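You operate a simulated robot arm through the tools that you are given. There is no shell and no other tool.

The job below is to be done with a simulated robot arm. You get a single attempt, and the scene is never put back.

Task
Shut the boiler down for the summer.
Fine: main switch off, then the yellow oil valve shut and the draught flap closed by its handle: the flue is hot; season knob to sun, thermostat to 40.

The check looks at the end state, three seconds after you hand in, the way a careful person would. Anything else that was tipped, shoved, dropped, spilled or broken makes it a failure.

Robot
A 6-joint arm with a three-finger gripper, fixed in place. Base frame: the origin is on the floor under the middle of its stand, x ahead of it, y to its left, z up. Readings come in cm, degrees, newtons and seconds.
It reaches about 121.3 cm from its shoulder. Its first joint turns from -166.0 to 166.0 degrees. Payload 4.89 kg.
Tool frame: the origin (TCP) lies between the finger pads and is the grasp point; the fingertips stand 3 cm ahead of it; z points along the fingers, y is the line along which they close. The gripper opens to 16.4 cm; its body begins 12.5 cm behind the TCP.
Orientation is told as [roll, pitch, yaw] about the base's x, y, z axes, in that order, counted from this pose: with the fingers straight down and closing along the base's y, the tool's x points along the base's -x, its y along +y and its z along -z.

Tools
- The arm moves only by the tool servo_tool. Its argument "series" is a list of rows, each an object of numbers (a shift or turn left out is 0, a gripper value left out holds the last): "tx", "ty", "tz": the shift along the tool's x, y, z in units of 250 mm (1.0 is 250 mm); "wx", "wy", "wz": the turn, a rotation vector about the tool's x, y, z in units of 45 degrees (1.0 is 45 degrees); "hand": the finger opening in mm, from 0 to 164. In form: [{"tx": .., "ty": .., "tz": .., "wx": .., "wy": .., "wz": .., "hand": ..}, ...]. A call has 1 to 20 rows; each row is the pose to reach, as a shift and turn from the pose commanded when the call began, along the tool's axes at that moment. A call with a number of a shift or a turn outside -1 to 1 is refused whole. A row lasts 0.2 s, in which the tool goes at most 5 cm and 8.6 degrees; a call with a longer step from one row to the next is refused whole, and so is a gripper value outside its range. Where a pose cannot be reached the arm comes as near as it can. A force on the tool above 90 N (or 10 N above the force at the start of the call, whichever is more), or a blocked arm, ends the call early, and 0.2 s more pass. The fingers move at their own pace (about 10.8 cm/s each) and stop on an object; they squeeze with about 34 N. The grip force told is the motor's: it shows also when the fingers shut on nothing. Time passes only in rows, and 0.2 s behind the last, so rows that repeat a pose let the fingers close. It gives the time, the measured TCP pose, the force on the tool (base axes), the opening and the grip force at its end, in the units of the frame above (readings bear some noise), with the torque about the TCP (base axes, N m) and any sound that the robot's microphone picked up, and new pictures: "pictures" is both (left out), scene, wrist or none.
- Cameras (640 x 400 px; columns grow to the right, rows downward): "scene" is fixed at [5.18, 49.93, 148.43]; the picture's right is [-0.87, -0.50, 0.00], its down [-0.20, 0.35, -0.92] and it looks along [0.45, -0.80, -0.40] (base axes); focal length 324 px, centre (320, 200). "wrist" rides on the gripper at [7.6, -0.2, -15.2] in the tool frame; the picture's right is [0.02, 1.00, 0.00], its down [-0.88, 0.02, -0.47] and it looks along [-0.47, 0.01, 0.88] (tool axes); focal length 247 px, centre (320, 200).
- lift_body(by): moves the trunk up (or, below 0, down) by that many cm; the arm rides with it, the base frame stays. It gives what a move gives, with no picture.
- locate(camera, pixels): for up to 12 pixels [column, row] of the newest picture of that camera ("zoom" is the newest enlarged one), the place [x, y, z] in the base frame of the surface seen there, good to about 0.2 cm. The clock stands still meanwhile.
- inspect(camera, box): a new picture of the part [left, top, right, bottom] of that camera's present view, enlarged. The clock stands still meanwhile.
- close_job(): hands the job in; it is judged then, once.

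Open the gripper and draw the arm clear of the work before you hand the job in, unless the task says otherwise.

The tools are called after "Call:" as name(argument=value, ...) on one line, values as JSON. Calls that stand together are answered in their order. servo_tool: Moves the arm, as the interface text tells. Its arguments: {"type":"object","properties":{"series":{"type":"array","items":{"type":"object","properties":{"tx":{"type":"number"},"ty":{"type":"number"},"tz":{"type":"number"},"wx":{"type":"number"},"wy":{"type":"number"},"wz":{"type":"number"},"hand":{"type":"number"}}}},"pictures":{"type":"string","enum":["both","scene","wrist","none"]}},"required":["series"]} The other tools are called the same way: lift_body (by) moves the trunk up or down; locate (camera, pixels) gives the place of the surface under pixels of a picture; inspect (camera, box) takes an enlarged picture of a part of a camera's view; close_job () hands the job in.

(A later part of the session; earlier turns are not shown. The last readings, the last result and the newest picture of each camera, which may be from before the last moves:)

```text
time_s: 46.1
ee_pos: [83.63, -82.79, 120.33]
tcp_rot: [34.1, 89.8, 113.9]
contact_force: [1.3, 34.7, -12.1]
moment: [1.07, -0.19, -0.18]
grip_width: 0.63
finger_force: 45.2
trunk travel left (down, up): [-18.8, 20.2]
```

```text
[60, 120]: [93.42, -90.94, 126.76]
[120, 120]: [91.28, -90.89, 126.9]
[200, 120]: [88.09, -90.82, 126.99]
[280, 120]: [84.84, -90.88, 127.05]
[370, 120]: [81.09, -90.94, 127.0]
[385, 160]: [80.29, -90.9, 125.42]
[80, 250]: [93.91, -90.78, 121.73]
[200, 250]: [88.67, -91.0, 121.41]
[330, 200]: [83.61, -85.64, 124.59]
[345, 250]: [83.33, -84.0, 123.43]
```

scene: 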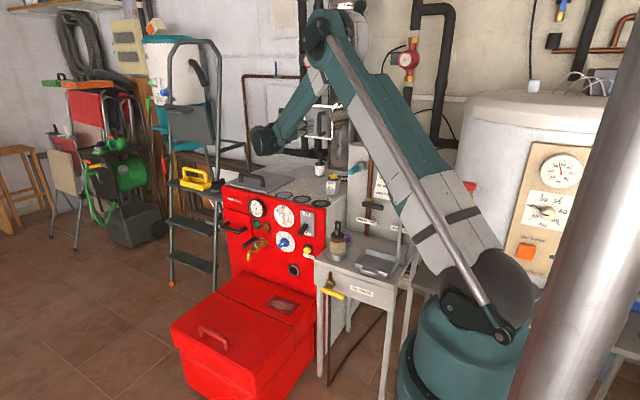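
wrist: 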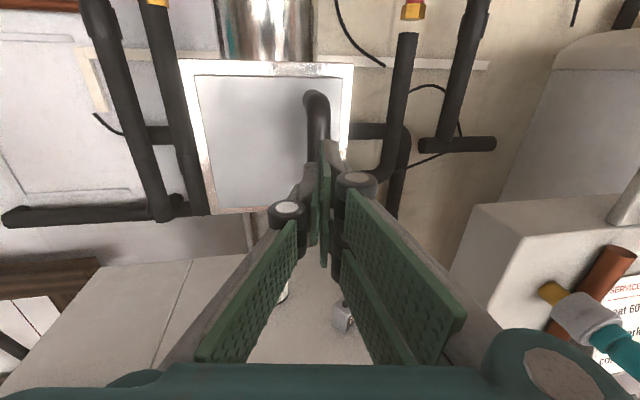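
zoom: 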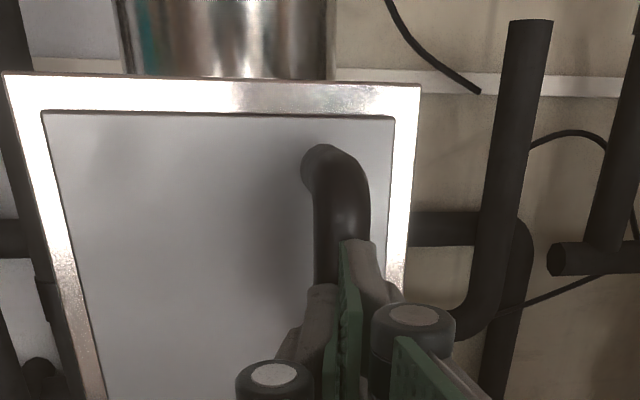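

The push reached 35 N and the plate is now flat at y≈-90.9 over its whole width: flap fully shut. I back out along the tool axis.

Call:
servo_tool(series=[{"tz": -0.05}, {"tz": -0.18}, {"tz": -0.34}, {"tz": -0.5}, {"tz": -0.66}, {"tz": -0.82}, {"tz": -0.98}, {"tz": -0.98}])

Call:
inspect(camera="scene", box=[240, 180, 340, 270])

Call:
inspect(camera="scene", box=[280, 90, 360, 160])

```text
time_s: 47.9
ee_pos: [88.05, -58.73, 120.46]
tcp_rot: [33.4, 89.7, 113.3]
contact_force: [1.0, 0.7, -0.2]
moment: [0.02, 0.02, 0.0]
grip_width: 0.03
finger_force: 45.4
trunk travel left (down, up): [-18.8, 20.2]
```

scene: 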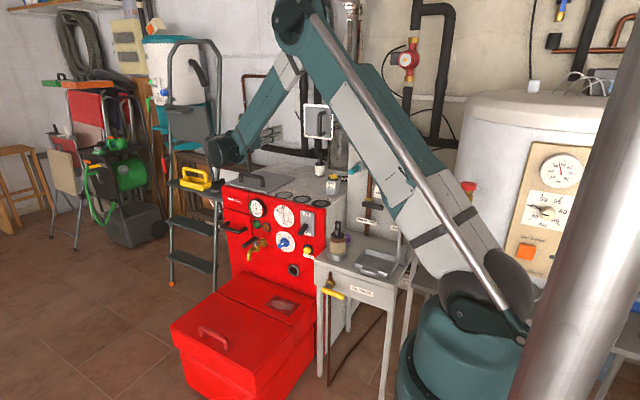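
wrist: 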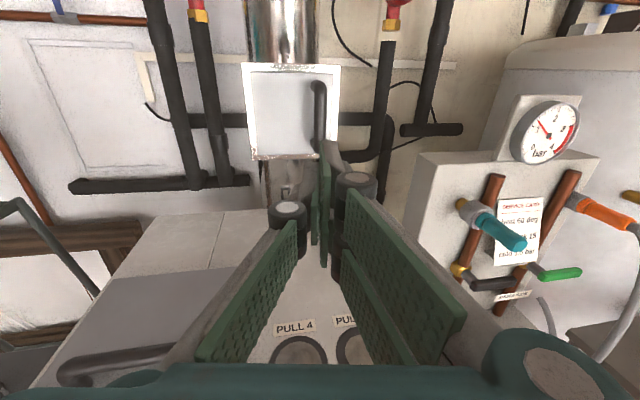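

```text
4.44 times, centred on (290, 225) of scene
```

zoom: 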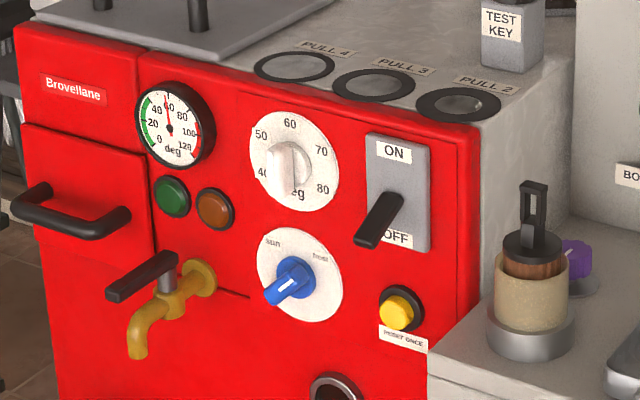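

```text
5.71 times, centred on (320, 125) of scene
```

zoom: 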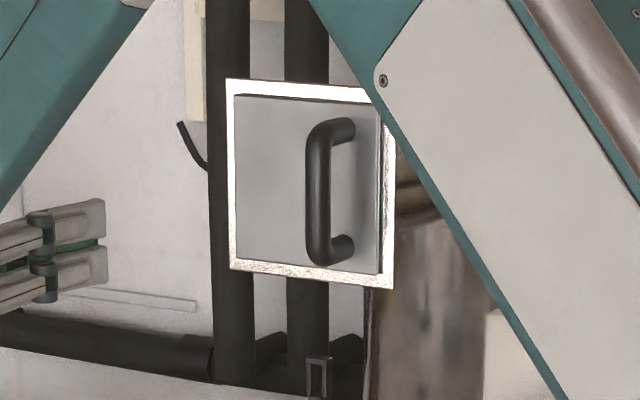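

Flap shut and switch OFF are confirmed. Now I back off and come down in front of the panel to about (84.5,-38,105), squaring the tool to the panel.

Call:
servo_tool(series=[{"tx": -0.03, "ty": 0.041, "tz": -0.14, "wx": 0.032}, {"tx": -0.1, "ty": 0.081, "tz": -0.27, "wx": 0.063}, {"tx": -0.2, "ty": 0.122, "tz": -0.38, "wx": 0.095}, {"tx": -0.3, "ty": 0.162, "tz": -0.49, "wx": 0.127}, {"tx": -0.4, "ty": 0.203, "tz": -0.59, "wx": 0.159}, {"tx": -0.5, "ty": 0.243, "tz": -0.69, "wx": 0.19}, {"tx": -0.6, "ty": 0.284, "tz": -0.79, "wx": 0.222}, {"tx": -0.6, "ty": 0.284, "tz": -0.79, "wx": 0.222}], pictures="none")

Call:
lift_body(by=-14)

```text
time_s: 49.7
ee_pos: [84.05, -37.98, 105.31]
tcp_rot: [22.6, 89.9, 112.4]
contact_force: [0.6, -1.2, -0.4]
moment: [-0.01, 0.04, 0.02]
grip_width: 0.01
finger_force: 45.3
trunk travel left (down, up): [-18.8, 20.2]
```

```text
time_s: 51.4
ee_pos: [84.16, -38.06, 91.46]
tcp_rot: [24.1, 89.7, 113.9]
contact_force: [0.2, -0.6, 0.5]
moment: [-0.01, -0.01, -0.01]
grip_width: 0.01
finger_force: 44.8
trunk travel left (down, up): [-4.8, 34.2]
```

The tool is square to the panel at (84.2,-38,91.5). I open the fingers to see the dials between them.

Call:
servo_tool(series=[{"hand": 100}, {"hand": 100}, {"hand": 100}], pictures="wrist")

Call:
inspect(camera="wrist", box=[250, 170, 390, 310])

```text
time_s: 52.2
ee_pos: [84.12, -38.11, 91.3]
tcp_rot: [23.7, 89.8, 113.5]
contact_force: [-1.5, -1.2, 0.1]
moment: [0.03, 0.0, -0.04]
grip_width: 9.99
finger_force: 0.1
trunk travel left (down, up): [-4.8, 34.2]
```

wrist: 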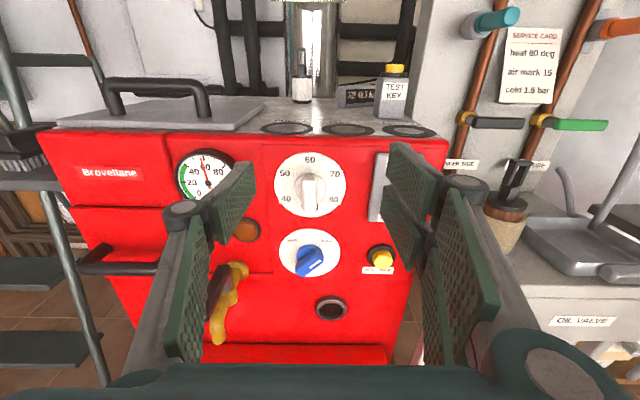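

```text
2.86 times, centred on (320, 240) of wrist
```

zoom: 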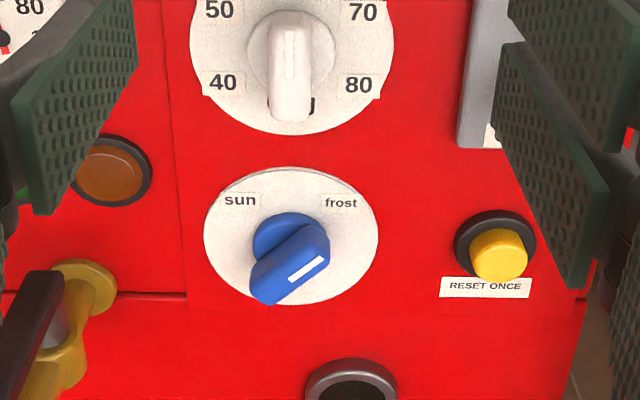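

The blue knob's white mark is at upper right (frost); the white thermostat bar is vertical. I zoom on both for exact pointer and label positions.

Call:
inspect(camera="wrist", box=[270, 145, 350, 225])

Call:
locate(camera="zoom", pixels=[[320, 75], [135, 225], [490, 240], [455, 110], [200, 120], [310, 150], [320, 290], [320, 210], [230, 200], [400, 200], [300, 330], [320, 350]])

Call:
inspect(camera="wrist", box=[270, 215, 350, 285])

```text
5.00 times, centred on (310, 185) of wrist
```

zoom: 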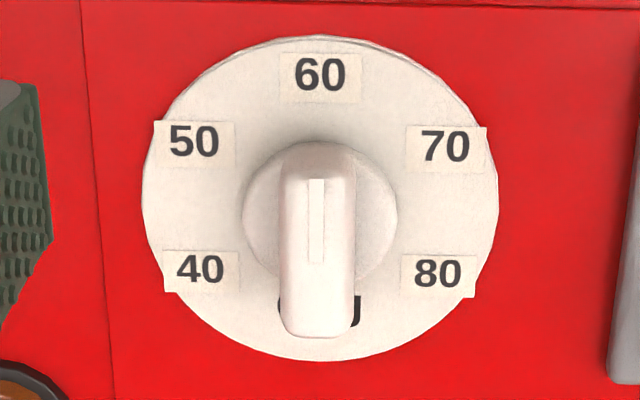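

```text
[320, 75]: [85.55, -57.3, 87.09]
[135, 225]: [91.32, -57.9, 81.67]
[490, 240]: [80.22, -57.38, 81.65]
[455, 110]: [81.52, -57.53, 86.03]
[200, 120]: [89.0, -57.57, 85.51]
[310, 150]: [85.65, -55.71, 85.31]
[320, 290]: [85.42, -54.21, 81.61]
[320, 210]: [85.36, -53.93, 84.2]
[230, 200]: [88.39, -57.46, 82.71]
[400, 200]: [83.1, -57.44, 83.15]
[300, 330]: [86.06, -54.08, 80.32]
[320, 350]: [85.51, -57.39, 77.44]
```

```text
5.71 times, centred on (310, 250) of wrist
```

zoom: 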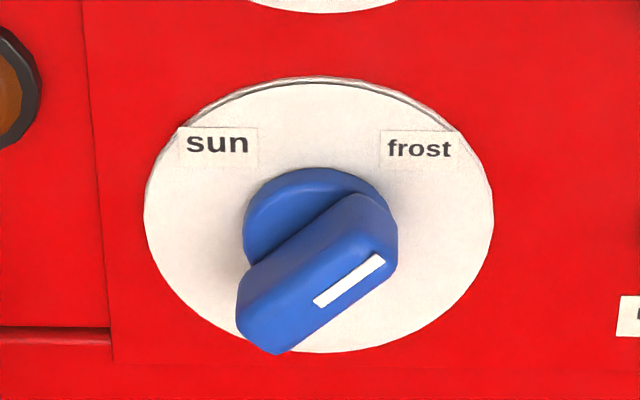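

Thermostat mark points up at 60; 40 is 120° counter-clockwise. Now I measure the season knob's dial, bar and mark in this zoom.

Call:
locate(camera="zoom", pixels=[[215, 145], [420, 150], [320, 85], [160, 215], [485, 215], [320, 345], [320, 180], [260, 215], [265, 320], [370, 265], [320, 300], [345, 225]])

Call:
inspect(camera="wrist", box=[270, 145, 350, 225])

Call:
locate(camera="zoom", pixels=[[195, 142], [445, 147], [200, 268], [437, 273], [262, 215], [380, 215], [290, 240], [345, 240], [318, 190], [318, 255], [318, 45], [318, 352]])

Call:
locate(camera="wrist", pixels=[[240, 268], [220, 320], [225, 275], [212, 300], [247, 230], [105, 245], [150, 265], [330, 308], [380, 258], [200, 172]])

```text
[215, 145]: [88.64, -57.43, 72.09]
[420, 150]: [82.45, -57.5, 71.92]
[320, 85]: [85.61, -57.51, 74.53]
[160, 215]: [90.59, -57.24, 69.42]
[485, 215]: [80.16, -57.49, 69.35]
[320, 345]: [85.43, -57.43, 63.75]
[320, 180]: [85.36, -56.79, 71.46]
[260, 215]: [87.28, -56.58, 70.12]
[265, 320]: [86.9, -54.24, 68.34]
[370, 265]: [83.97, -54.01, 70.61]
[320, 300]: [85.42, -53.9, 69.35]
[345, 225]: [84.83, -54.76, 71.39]
```

```text
5.00 times, centred on (310, 185) of wrist
```

zoom: 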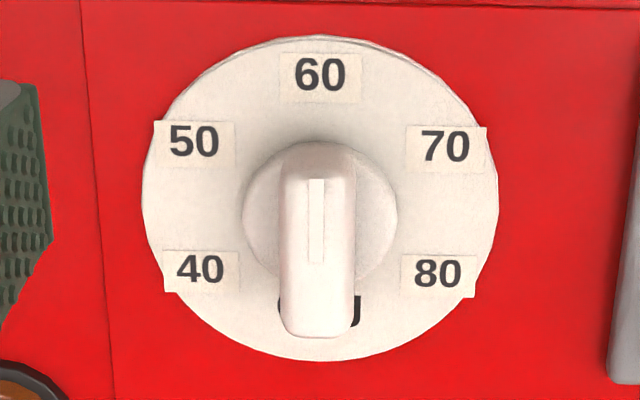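

```text
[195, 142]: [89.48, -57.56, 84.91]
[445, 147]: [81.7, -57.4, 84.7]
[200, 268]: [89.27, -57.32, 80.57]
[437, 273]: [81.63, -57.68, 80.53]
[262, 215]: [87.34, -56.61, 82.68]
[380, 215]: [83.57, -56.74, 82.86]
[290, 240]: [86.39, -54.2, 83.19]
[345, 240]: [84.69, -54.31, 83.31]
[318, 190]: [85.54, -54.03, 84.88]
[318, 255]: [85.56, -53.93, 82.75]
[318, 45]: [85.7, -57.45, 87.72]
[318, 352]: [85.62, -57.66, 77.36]
```

```text
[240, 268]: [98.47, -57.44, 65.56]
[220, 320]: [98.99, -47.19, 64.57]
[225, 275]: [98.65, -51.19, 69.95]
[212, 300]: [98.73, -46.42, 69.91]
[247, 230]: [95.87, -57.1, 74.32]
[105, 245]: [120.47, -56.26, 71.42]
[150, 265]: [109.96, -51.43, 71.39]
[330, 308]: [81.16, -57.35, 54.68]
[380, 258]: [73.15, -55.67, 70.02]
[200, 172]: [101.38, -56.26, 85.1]
```

Season dial centre ≈ (85.5,69.2), knob at about +47° (frost), sun at -47°. I check how far the brass tap at the left protrudes, since the hand will roll near it.

Call:
inspect(camera="wrist", box=[160, 200, 300, 360])

Call:
inspect(camera="scene", box=[220, 200, 320, 280])

```text
2.50 times, centred on (230, 280) of wrist
```

zoom: 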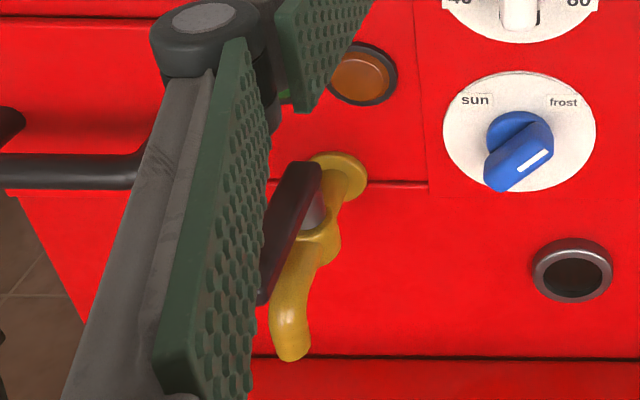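

```text
5.00 times, centred on (270, 240) of scene
```

zoom: 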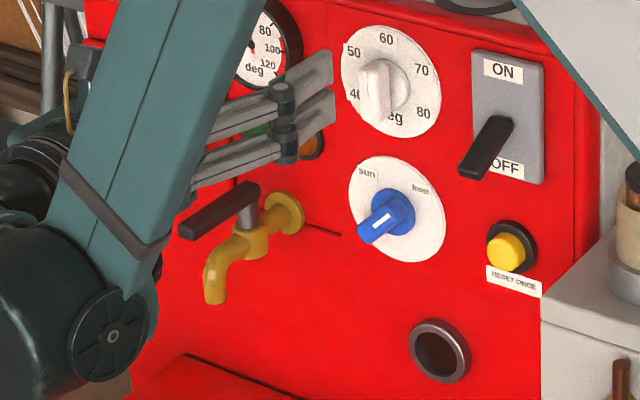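

Call:
locate(camera="zoom", pixels=[[190, 228], [215, 212], [250, 190], [215, 290], [245, 240], [290, 210], [225, 255], [185, 235], [250, 205], [480, 165], [500, 130]])

```text
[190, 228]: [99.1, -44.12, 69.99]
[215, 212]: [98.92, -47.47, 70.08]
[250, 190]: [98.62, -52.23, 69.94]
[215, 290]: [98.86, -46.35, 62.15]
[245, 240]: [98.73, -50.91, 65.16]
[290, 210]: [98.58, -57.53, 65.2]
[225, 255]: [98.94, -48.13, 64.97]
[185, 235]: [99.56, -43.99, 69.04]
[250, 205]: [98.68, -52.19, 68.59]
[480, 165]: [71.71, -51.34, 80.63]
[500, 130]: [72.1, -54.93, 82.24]
```

The tap reaches x≈97.7 at z 69, 12 cm from the season knob axis, so narrow fingers clear it. I go to (85.5,-46,69.2) in front of the season knob, rolling the tool +45° to match the bar, fingers at 50 mm.

Call:
servo_tool(series=[{"tx": 0.0, "ty": 0.0, "tz": 0.0, "hand": 50}, {"tx": -0.147, "ty": -0.009, "tz": 0.02, "wz": 0.167}, {"tx": -0.295, "ty": -0.019, "tz": 0.06, "wz": 0.333}, {"tx": -0.442, "ty": -0.028, "tz": 0.11, "wz": 0.5}, {"tx": -0.589, "ty": -0.037, "tz": 0.16, "wz": 0.667}, {"tx": -0.737, "ty": -0.047, "tz": 0.22, "wz": 0.833}, {"tx": -0.884, "ty": -0.056, "tz": 0.28, "wz": 1.0}, {"tx": -0.884, "ty": -0.056, "tz": 0.28, "wz": 1.0}])

Call:
inspect(camera="wrist", box=[240, 110, 400, 290])

Call:
inspect(camera="scene", box=[220, 190, 340, 290])

```text
time_s: 54.0
ee_pos: [85.43, -44.78, 69.42]
tcp_rot: [-89.7, 45.0, 0.1]
contact_force: [-0.7, -0.1, 0.7]
moment: [0.07, 0.02, 0.04]
grip_width: 5.02
finger_force: 0.1
trunk travel left (down, up): [-4.8, 34.2]
```

scene: 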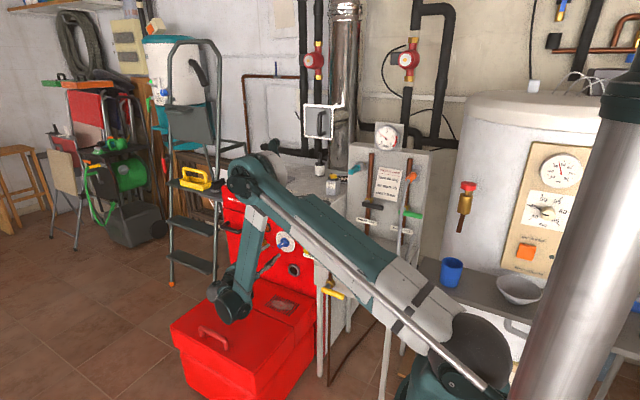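
wrist: 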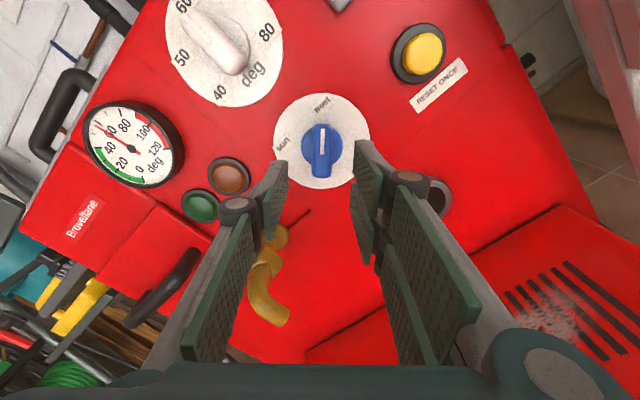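

```text
2.22 times, centred on (320, 200) of wrist
```

zoom: 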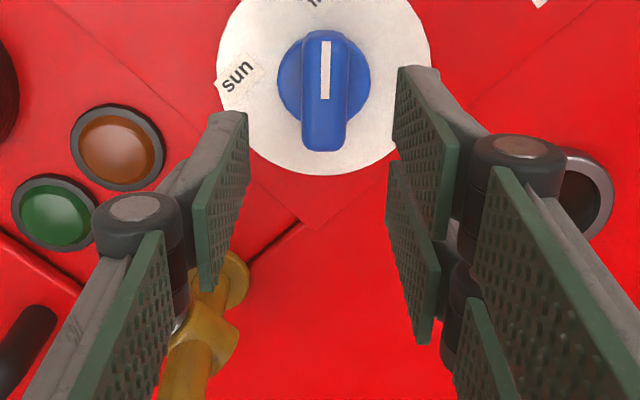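

```text
4.00 times, centred on (280, 240) of scene
```

zoom: 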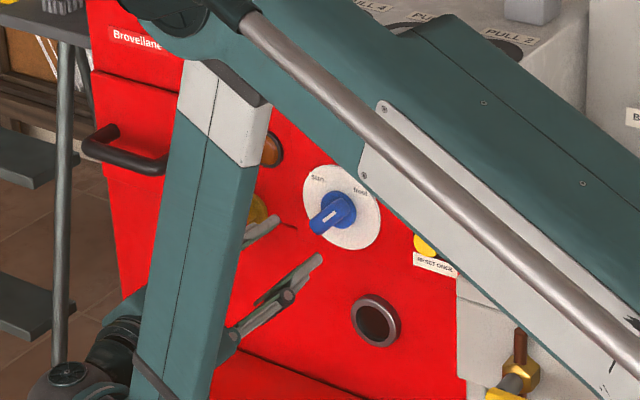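

The bar lines up vertically between the pads in the rolled view, centred at col 322. I advance 8.1 cm so the pads straddle the bar, tips short of the skirt.

Call:
servo_tool(series=[{"tx": -0.004, "ty": 0.002, "tz": 0.1}, {"tx": -0.008, "ty": 0.004, "tz": 0.2}, {"tx": -0.008, "ty": 0.004, "tz": 0.27}, {"tx": -0.008, "ty": 0.004, "tz": 0.325}, {"tx": -0.008, "ty": 0.004, "tz": 0.325}])

Call:
inspect(camera="wrist", box=[240, 110, 400, 290])

```text
time_s: 55.2
ee_pos: [85.57, -53.03, 68.99]
tcp_rot: [-89.7, 45.0, 0.0]
contact_force: [-0.3, 1.2, -0.1]
moment: [-0.04, 0.02, -0.01]
grip_width: 5.01
finger_force: 0.1
trunk travel left (down, up): [-4.8, 34.2]
```

scene: 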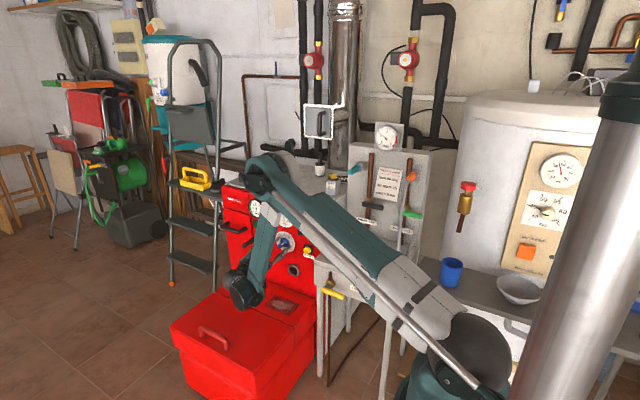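
wrist: 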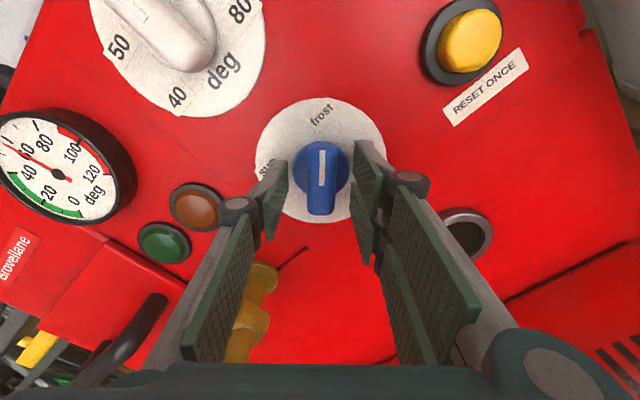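

```text
2.22 times, centred on (320, 200) of wrist
```

zoom: 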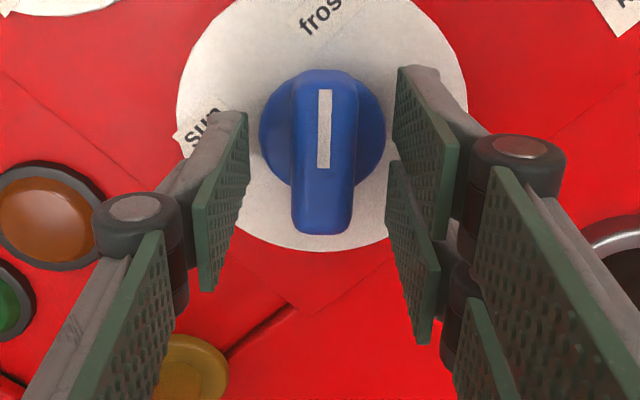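

Well centred. I close the fingers on the bar.

Call:
servo_tool(series=[{"hand": 20}, {"hand": 10}, {"hand": 10}, {"hand": 10}])

Call:
inspect(camera="wrist", box=[240, 110, 400, 290])

```text
time_s: 56.2
ee_pos: [85.41, -53.24, 68.94]
tcp_rot: [-89.7, 45.1, 0.1]
contact_force: [-20.1, 4.6, -16.5]
moment: [0.46, -0.02, -0.52]
grip_width: 2.23
finger_force: 44.8
trunk travel left (down, up): [-4.8, 34.2]
```

scene: 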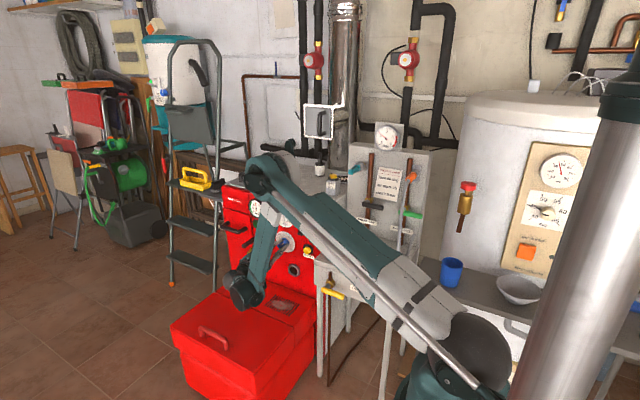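
wrist: 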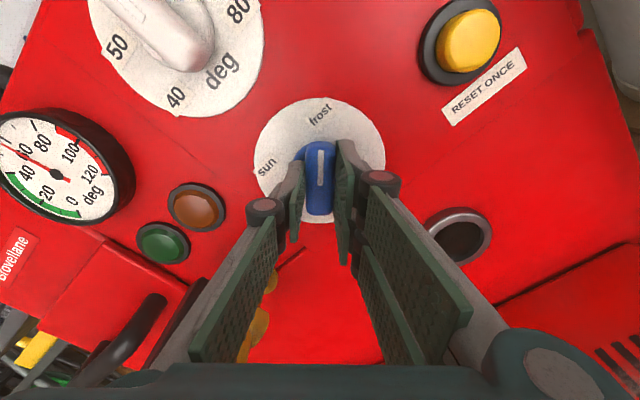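

```text
2.22 times, centred on (320, 200) of wrist
```

zoom: 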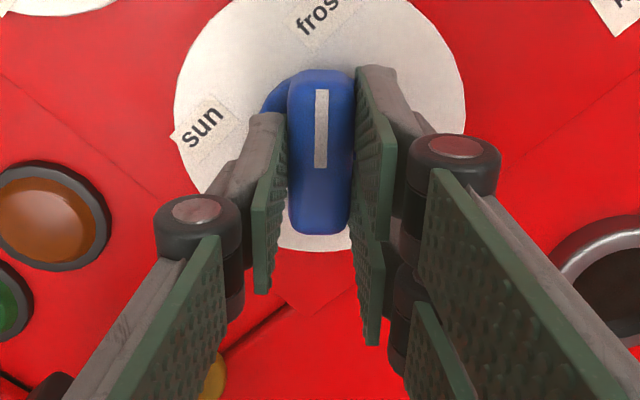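

Gripped at 22 mm with about 26 N side load, meaning the knob axis lies ~1–2 mm toward +y of the tool. I ease that way and turn -45° counter-clockwise (first half).

Call:
servo_tool(series=[{"ty": 0.007}, {"ty": 0.007, "wz": -0.167}, {"ty": 0.007, "wz": -0.333}, {"ty": 0.007, "wz": -0.5}, {"ty": 0.007, "wz": -0.667}, {"ty": 0.007, "wz": -0.833}, {"ty": 0.007, "wz": -1.0}], pictures="wrist")

Call:
inspect(camera="wrist", box=[240, 110, 400, 290])

```text
time_s: 57.8
ee_pos: [85.41, -53.16, 69.07]
tcp_rot: [49.5, 89.6, 139.2]
contact_force: [-3.2, 11.8, 7.2]
moment: [0.0, -0.01, -0.18]
grip_width: 2.2
finger_force: 45.1
trunk travel left (down, up): [-4.8, 34.2]
```

wrist: 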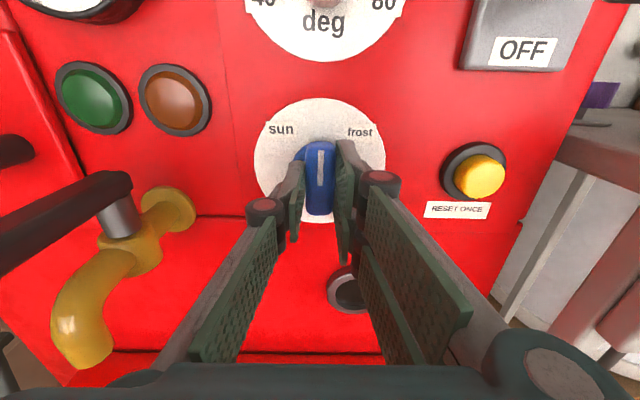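

```text
2.22 times, centred on (320, 200) of wrist
```

zoom: 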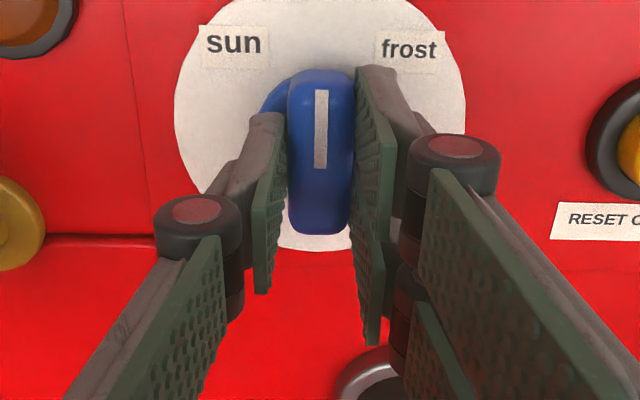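

The knob is now upright, halfway. I turn the second -45°.

Call:
servo_tool(series=[{"wz": -0.167}, {"wz": -0.333}, {"wz": -0.5}, {"wz": -0.667}, {"wz": -0.833}, {"wz": -1.0}, {"wz": -1.0}], pictures="wrist")

Call:
inspect(camera="wrist", box=[240, 110, 400, 290])

```text
time_s: 59.4
ee_pos: [85.52, -53.05, 68.91]
tcp_rot: [89.7, 44.9, 179.8]
contact_force: [15.4, -7.8, 9.3]
moment: [-0.2, -0.15, 0.43]
grip_width: 2.18
finger_force: 45.1
trunk travel left (down, up): [-4.8, 34.2]
```

wrist: 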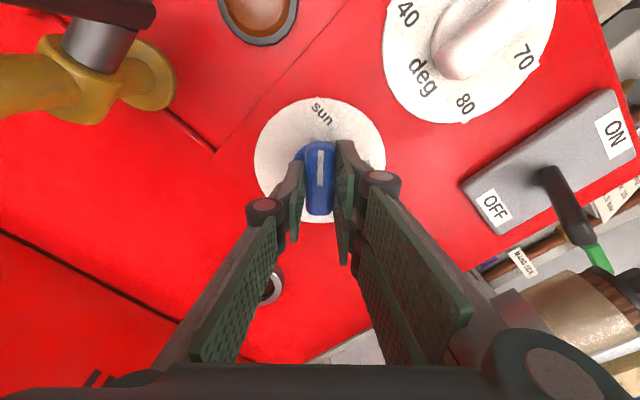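

```text
2.22 times, centred on (320, 200) of wrist
```

zoom: 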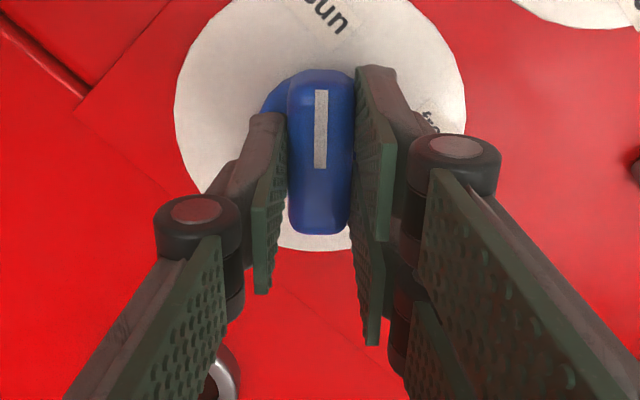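

The mark now points at "sun" (label straight above it in the rolled view). I release and back off.

Call:
servo_tool(series=[{"hand": 50}, {"hand": 50}, {"hand": 50}, {"tz": -0.08}, {"tz": -0.2}, {"tz": -0.33}])

Call:
inspect(camera="wrist", box=[250, 90, 410, 260])

Call:
inspect(camera="scene", box=[260, 200, 320, 270])

```text
time_s: 60.8
ee_pos: [85.49, -44.78, 68.9]
tcp_rot: [89.7, 44.9, 179.6]
contact_force: [0.1, -0.2, 0.0]
moment: [0.0, 0.02, 0.01]
grip_width: 4.98
finger_force: 0.0
trunk travel left (down, up): [-4.8, 34.2]
```

scene: 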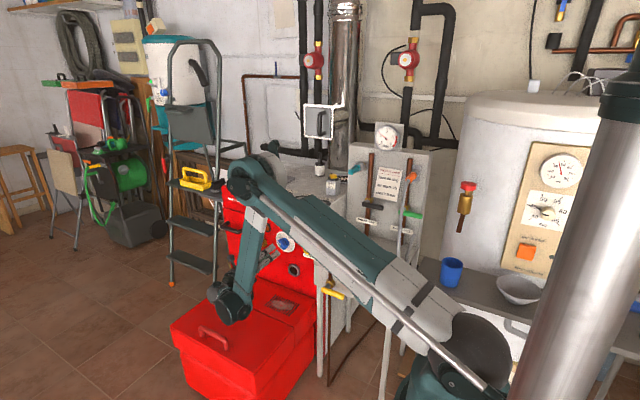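
wrist: 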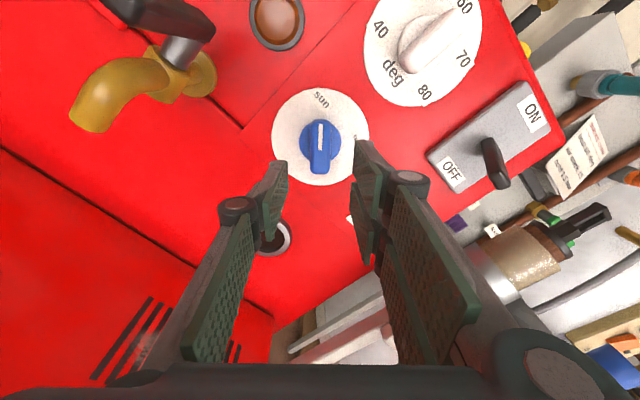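

```text
2.35 times, centred on (330, 175) of wrist
```

zoom: 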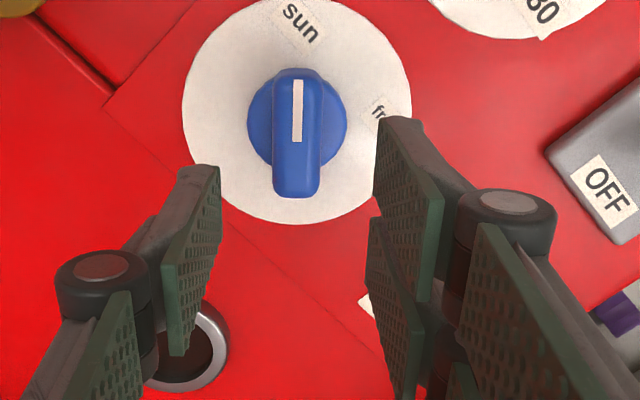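

```text
5.71 times, centred on (290, 235) of scene
```

zoom: 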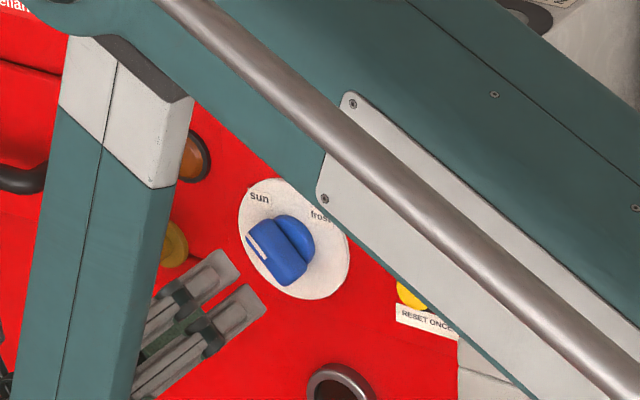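

Season is on sun. Next the thermostat: I rise to its height (z 82.65) and meanwhile test rolling further negative in free air, since the turn to 40 needs -120°.

Call:
servo_tool(series=[{"tx": 0.065, "ty": 0.065, "wz": -0.167}, {"tx": 0.13, "ty": 0.13, "wz": -0.333}, {"tx": 0.195, "ty": 0.195, "wz": -0.5}, {"tx": 0.26, "ty": 0.26, "wz": -0.667}, {"tx": 0.325, "ty": 0.325, "wz": -0.833}, {"tx": 0.389, "ty": 0.389, "wz": -1.0}, {"tx": 0.389, "ty": 0.389, "wz": -1.0}], pictures="none")

Call:
servo_tool(series=[{"wz": -0.167}, {"wz": -0.333}, {"wz": -0.5}, {"wz": -0.667}, {"wz": -0.75}, {"wz": -0.75}], pictures="scene")

```text
time_s: 62.4
ee_pos: [85.59, -44.94, 82.6]
tcp_rot: [91.2, 7.3, -179.9]
contact_force: [-0.1, 0.3, -0.8]
moment: [-0.07, 0.03, -0.02]
grip_width: 5.01
finger_force: 0.0
out of reach, approached as far as the arm can: row 6, 7
trunk travel left (down, up): [-4.8, 34.2]
```

```text
time_s: 63.8
ee_pos: [85.6, -45.1, 82.75]
tcp_rot: [92.4, 7.1, -179.7]
contact_force: [1.2, -0.4, -0.2]
moment: [-0.03, -0.02, -0.02]
grip_width: 5.01
finger_force: 0.1
out of reach, approached as far as the arm can: row 1, 2, 3, 4, 5, 6
trunk travel left (down, up): [-4.8, 34.2]
```

scene: 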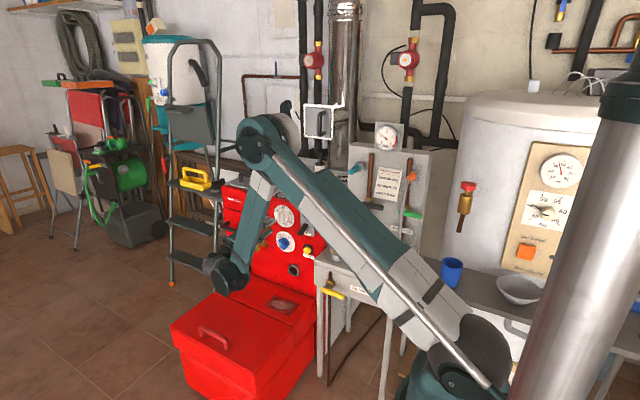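

The roll limit sits at about -83°, so a direct -120° from upright won't fit. Instead I'll approach the (symmetric) bar at roll +180° and turn back to +60°. I roll forward in free air, 45° per call.

Call:
servo_tool(series=[{"wz": 0.167}, {"wz": 0.333}, {"wz": 0.5}, {"wz": 0.667}, {"wz": 0.833}, {"wz": 1.0}], pictures="none")

Call:
servo_tool(series=[{"wz": 0.167}, {"wz": 0.333}, {"wz": 0.5}, {"wz": 0.667}, {"wz": 0.833}, {"wz": 1.0}], pictures="none")

Call:
servo_tool(series=[{"wz": 0.167}, {"wz": 0.333}, {"wz": 0.5}, {"wz": 0.667}, {"wz": 0.833}, {"wz": 1.0}], pictures="none")

Call:
servo_tool(series=[{"wz": 0.167}, {"wz": 0.333}, {"wz": 0.5}, {"wz": 0.667}, {"wz": 0.833}, {"wz": 1.0}], pictures="none")

Call:
servo_tool(series=[{"wz": 0.167}, {"wz": 0.333}, {"wz": 0.5}, {"wz": 0.667}, {"wz": 0.833}, {"wz": 1.0}], pictures="both")

```text
time_s: 65.2
ee_pos: [85.55, -45.0, 82.72]
tcp_rot: [93.9, 52.2, -176.9]
contact_force: [-0.3, 0.3, -1.1]
moment: [0.01, 0.0, 0.01]
grip_width: 5.0
finger_force: 0.0
trunk travel left (down, up): [-4.8, 34.2]
```

```text
time_s: 66.6
ee_pos: [85.54, -44.77, 82.63]
tcp_rot: [-108.5, 82.5, -18.5]
contact_force: [0.4, -1.5, -0.6]
moment: [0.01, 0.01, 0.03]
grip_width: 5.0
finger_force: 0.1
trunk travel left (down, up): [-4.8, 34.2]
```

```text
time_s: 68.0
ee_pos: [85.59, -44.96, 82.65]
tcp_rot: [-93.2, 37.6, -1.9]
contact_force: [-0.6, 0.8, 0.3]
moment: [0.01, -0.02, 0.0]
grip_width: 5.0
finger_force: 0.0
trunk travel left (down, up): [-4.8, 34.2]
```

```text
time_s: 69.4
ee_pos: [85.4, -44.86, 82.65]
tcp_rot: [-92.4, -7.3, 0.2]
contact_force: [-0.3, 0.6, -0.9]
moment: [0.02, -0.01, -0.03]
grip_width: 5.01
finger_force: 0.0
trunk travel left (down, up): [-4.8, 34.2]
```

```text
time_s: 70.8
ee_pos: [85.55, -44.77, 82.72]
tcp_rot: [-93.8, -52.2, 3.1]
contact_force: [-0.2, -1.2, -0.4]
moment: [-0.04, 0.01, 0.02]
grip_width: 5.0
finger_force: 0.1
trunk travel left (down, up): [-4.8, 34.2]
```

scene: 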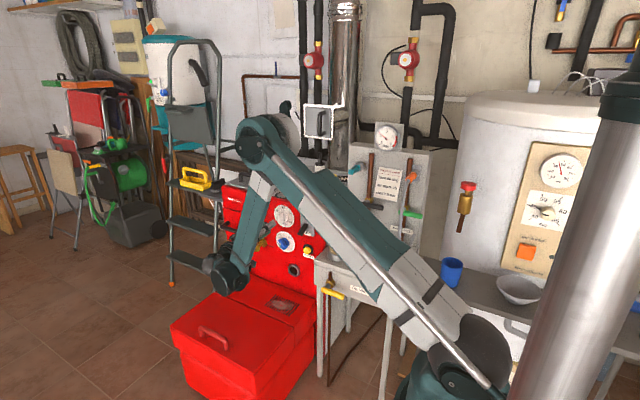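
wrist: 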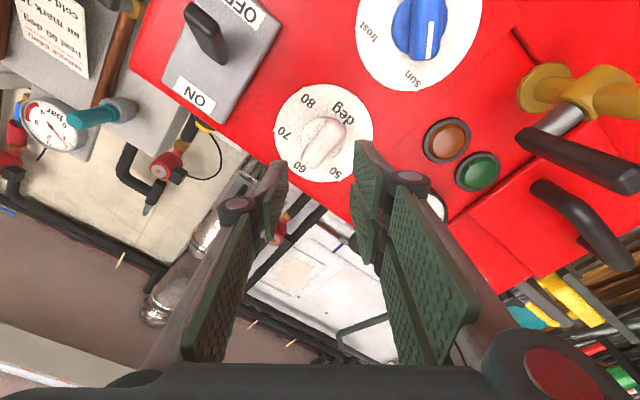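

Rolling continued freely to +142°, no limit. I add the last 38°, then correct a 2.3° upward tilt of the tool axis.

Call:
servo_tool(series=[{"wz": 0.167}, {"wz": 0.333}, {"wz": 0.5}, {"wz": 0.667}, {"wz": 0.844}, {"wz": 0.844}], pictures="none")

Call:
servo_tool(series=[{"wy": 0.026}, {"wy": 0.052}, {"wy": 0.052}], pictures="wrist")

Call:
inspect(camera="wrist", box=[240, 80, 400, 260])

```text
time_s: 72.2
ee_pos: [85.62, -44.88, 82.74]
tcp_rot: [176.3, -87.7, 93.7]
contact_force: [-0.1, -0.5, 0.3]
moment: [-0.01, -0.01, -0.02]
grip_width: 5.0
finger_force: 0.1
trunk travel left (down, up): [-4.8, 34.2]
```

```text
time_s: 73.0
ee_pos: [85.58, -44.97, 82.77]
tcp_rot: [139.3, -89.8, 130.7]
contact_force: [0.0, 0.3, 0.0]
moment: [0.02, -0.01, 0.0]
grip_width: 4.99
finger_force: 0.2
trunk travel left (down, up): [-4.8, 34.2]
```

wrist: 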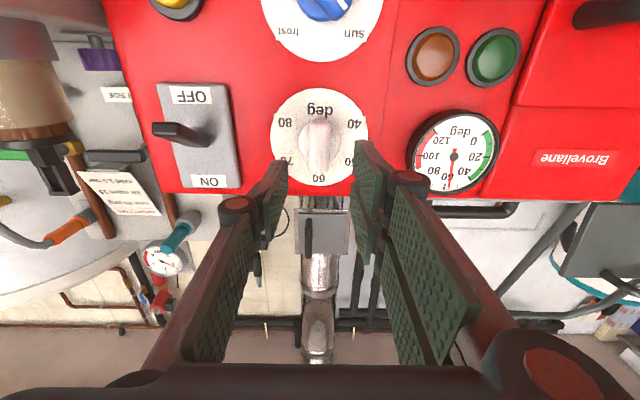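

```text
2.22 times, centred on (320, 170) of wrist
```

zoom: 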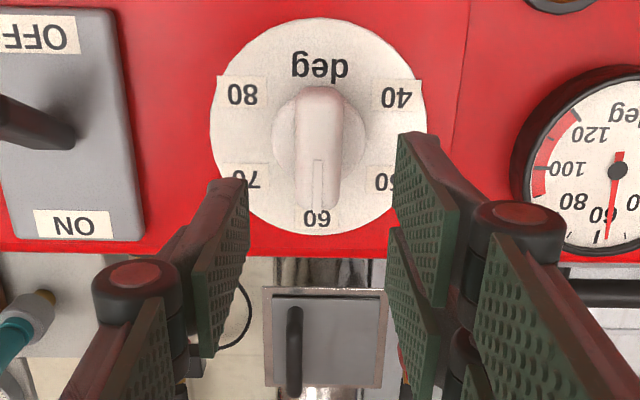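

Now upside-down but square, the bar sits at col 319, i.e. 1.5 mm toward -y of the tool. I correct that and advance 8.1 cm to straddle the thermostat bar.

Call:
servo_tool(series=[{"tx": 0.004, "ty": -0.005, "tz": 0.1}, {"tx": 0.004, "ty": -0.005, "tz": 0.2}, {"tx": 0.004, "ty": -0.005, "tz": 0.27}, {"tx": 0.004, "ty": -0.005, "tz": 0.324}, {"tx": 0.004, "ty": -0.005, "tz": 0.324}], pictures="wrist")

Call:
inspect(camera="wrist", box=[240, 110, 400, 290])

Call:
inspect(camera="scene", box=[230, 180, 330, 270])

```text
time_s: 74.2
ee_pos: [85.41, -53.02, 82.65]
tcp_rot: [140.4, -89.9, 129.9]
contact_force: [-0.1, -0.3, 0.6]
moment: [0.0, 0.01, -0.01]
grip_width: 4.98
finger_force: 0.0
trunk travel left (down, up): [-4.8, 34.2]
```

wrist: 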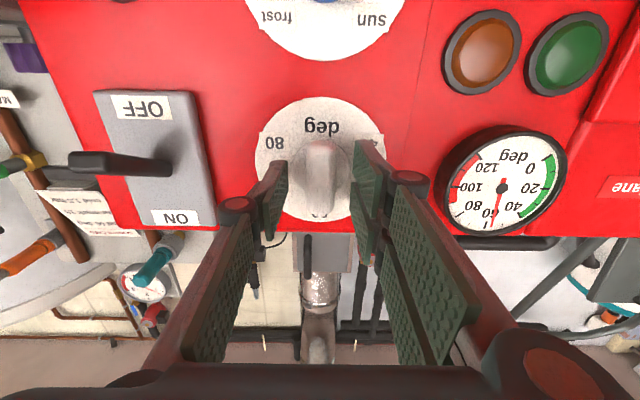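

```text
2.22 times, centred on (320, 200) of wrist
```

zoom: 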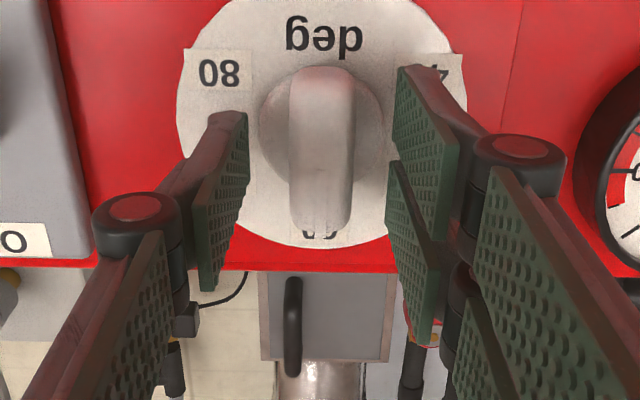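

```text
4.44 times, centred on (280, 225) of scene
```

zoom: 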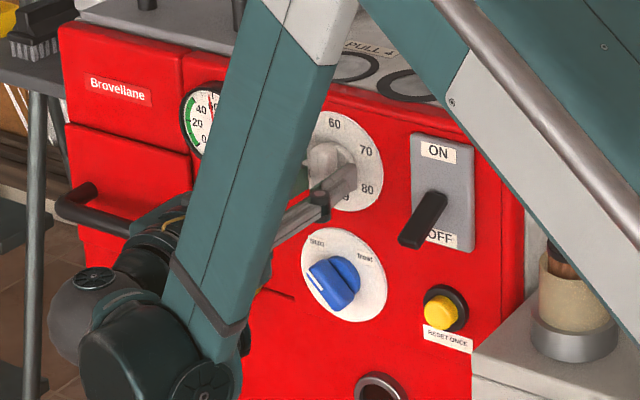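

The bar is centred between the pads. I close on it.

Call:
servo_tool(series=[{"hand": 20}, {"hand": 10}, {"hand": 10}, {"hand": 10}], pictures="wrist")

```text
time_s: 75.2
ee_pos: [85.44, -53.05, 82.7]
tcp_rot: [147.6, -89.8, 122.4]
contact_force: [12.9, -9.3, 6.3]
moment: [-0.01, -0.01, 0.39]
grip_width: 2.22
finger_force: 45.6
trunk travel left (down, up): [-4.8, 34.2]
```

wrist: 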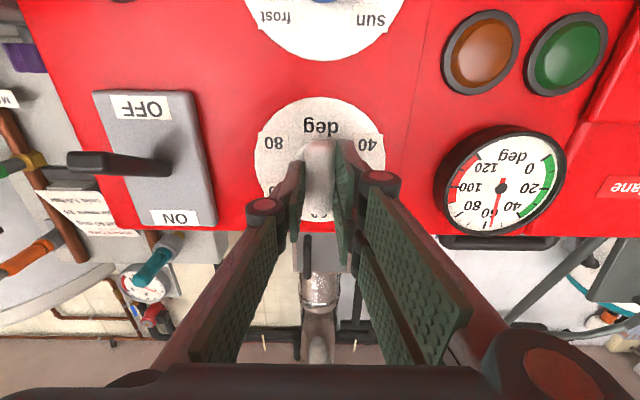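

Firm grip, aligned at roll 180°. I turn counter-clockwise in three steps of -40°, starting with the first.

Call:
servo_tool(series=[{"ty": 0.003}, {"ty": 0.003, "wz": -0.148}, {"ty": 0.003, "wz": -0.296}, {"ty": 0.003, "wz": -0.444}, {"ty": 0.003, "wz": -0.593}, {"ty": 0.003, "wz": -0.741}, {"ty": 0.003, "wz": -0.889}, {"ty": 0.003, "wz": -0.889}], pictures="wrist")

```text
time_s: 77.0
ee_pos: [85.52, -52.91, 82.59]
tcp_rot: [-90.2, -50.0, 0.2]
contact_force: [25.2, -7.4, 14.0]
moment: [-0.67, -0.03, 0.88]
grip_width: 2.2
finger_force: 44.9
trunk travel left (down, up): [-4.8, 34.2]
```

wrist: 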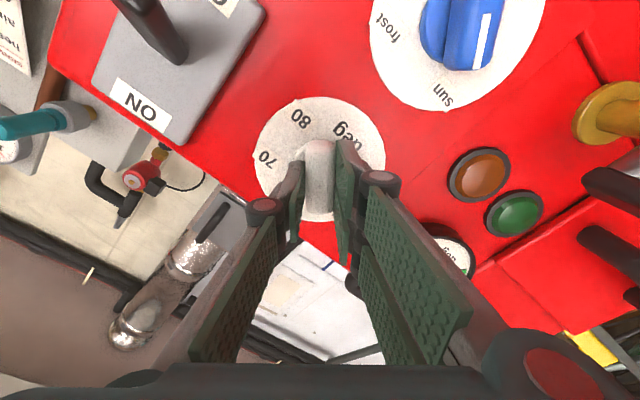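

The knob follows; there is a ~29 N side load, so I shift about 1.4 mm along it and turn another -40°.

Call:
servo_tool(series=[{"tx": -0.0055, "ty": 0.0016}, {"tx": -0.0055, "ty": 0.0016, "wz": -0.148}, {"tx": -0.0055, "ty": 0.0016, "wz": -0.296}, {"tx": -0.0055, "ty": 0.0016, "wz": -0.444}, {"tx": -0.0055, "ty": 0.0016, "wz": -0.593}, {"tx": -0.0055, "ty": 0.0016, "wz": -0.741}, {"tx": -0.0055, "ty": 0.0016, "wz": -0.889}, {"tx": -0.0055, "ty": 0.0016, "wz": -0.889}], pictures="wrist")

```text
time_s: 78.8
ee_pos: [85.55, -52.89, 82.57]
tcp_rot: [-90.0, -10.0, 0.0]
contact_force: [-14.0, 30.4, -28.1]
moment: [0.98, -0.05, -0.61]
grip_width: 2.17
finger_force: 45.3
trunk travel left (down, up): [-4.8, 34.2]
```

wrist: 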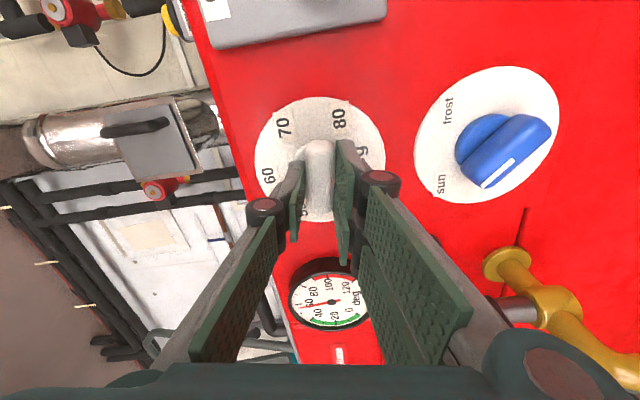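

The knob has turned 80°; there's some axial push (30 N), so I ease back 1 mm and sideways, and do the last -40°.

Call:
servo_tool(series=[{"tx": 0.0036, "ty": 0.0042, "tz": -0.004}, {"tx": 0.0036, "ty": 0.0042, "tz": -0.005, "wz": -0.148}, {"tx": 0.0036, "ty": 0.0042, "tz": -0.005, "wz": -0.296}, {"tx": 0.0036, "ty": 0.0042, "tz": -0.005, "wz": -0.444}, {"tx": 0.0036, "ty": 0.0042, "tz": -0.005, "wz": -0.593}, {"tx": 0.0036, "ty": 0.0042, "tz": -0.005, "wz": -0.741}, {"tx": 0.0036, "ty": 0.0042, "tz": -0.005, "wz": -0.889}, {"tx": 0.0036, "ty": 0.0042, "tz": -0.005, "wz": -0.889}], pictures="wrist")

Call:
inspect(camera="wrist", box=[240, 80, 400, 260])

Call:
inspect(camera="scene", box=[250, 190, 320, 260])

```text
time_s: 80.6
ee_pos: [85.67, -52.96, 82.43]
tcp_rot: [-90.1, 30.1, 0.0]
contact_force: [18.4, -21.4, -11.3]
moment: [0.05, -0.11, 0.19]
grip_width: 2.19
finger_force: 44.8
trunk travel left (down, up): [-4.8, 34.2]
```

wrist: 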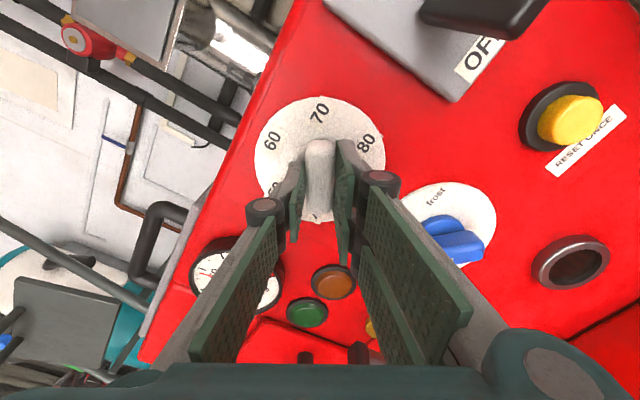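

```text
2.22 times, centred on (320, 170) of wrist
```

zoom: 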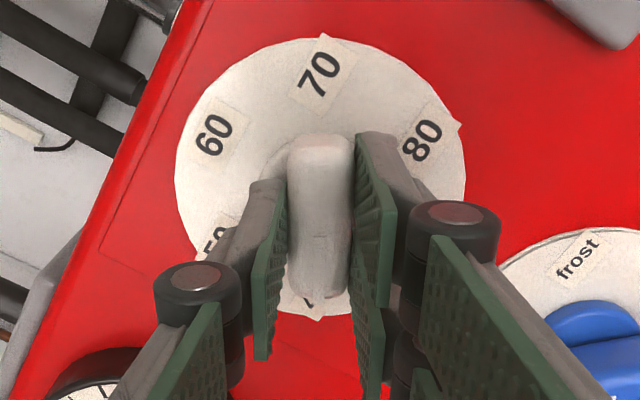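

```text
5.71 times, centred on (285, 225) of scene
```

zoom: 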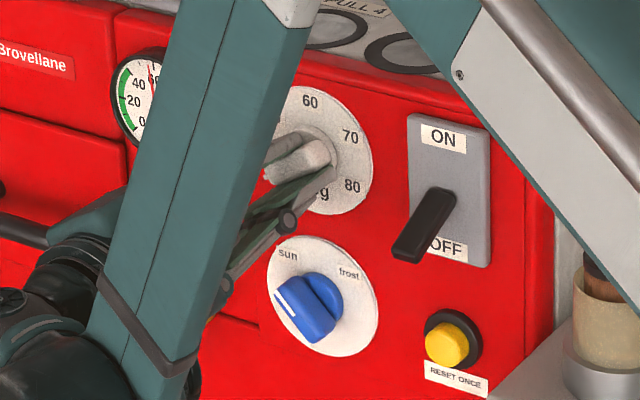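

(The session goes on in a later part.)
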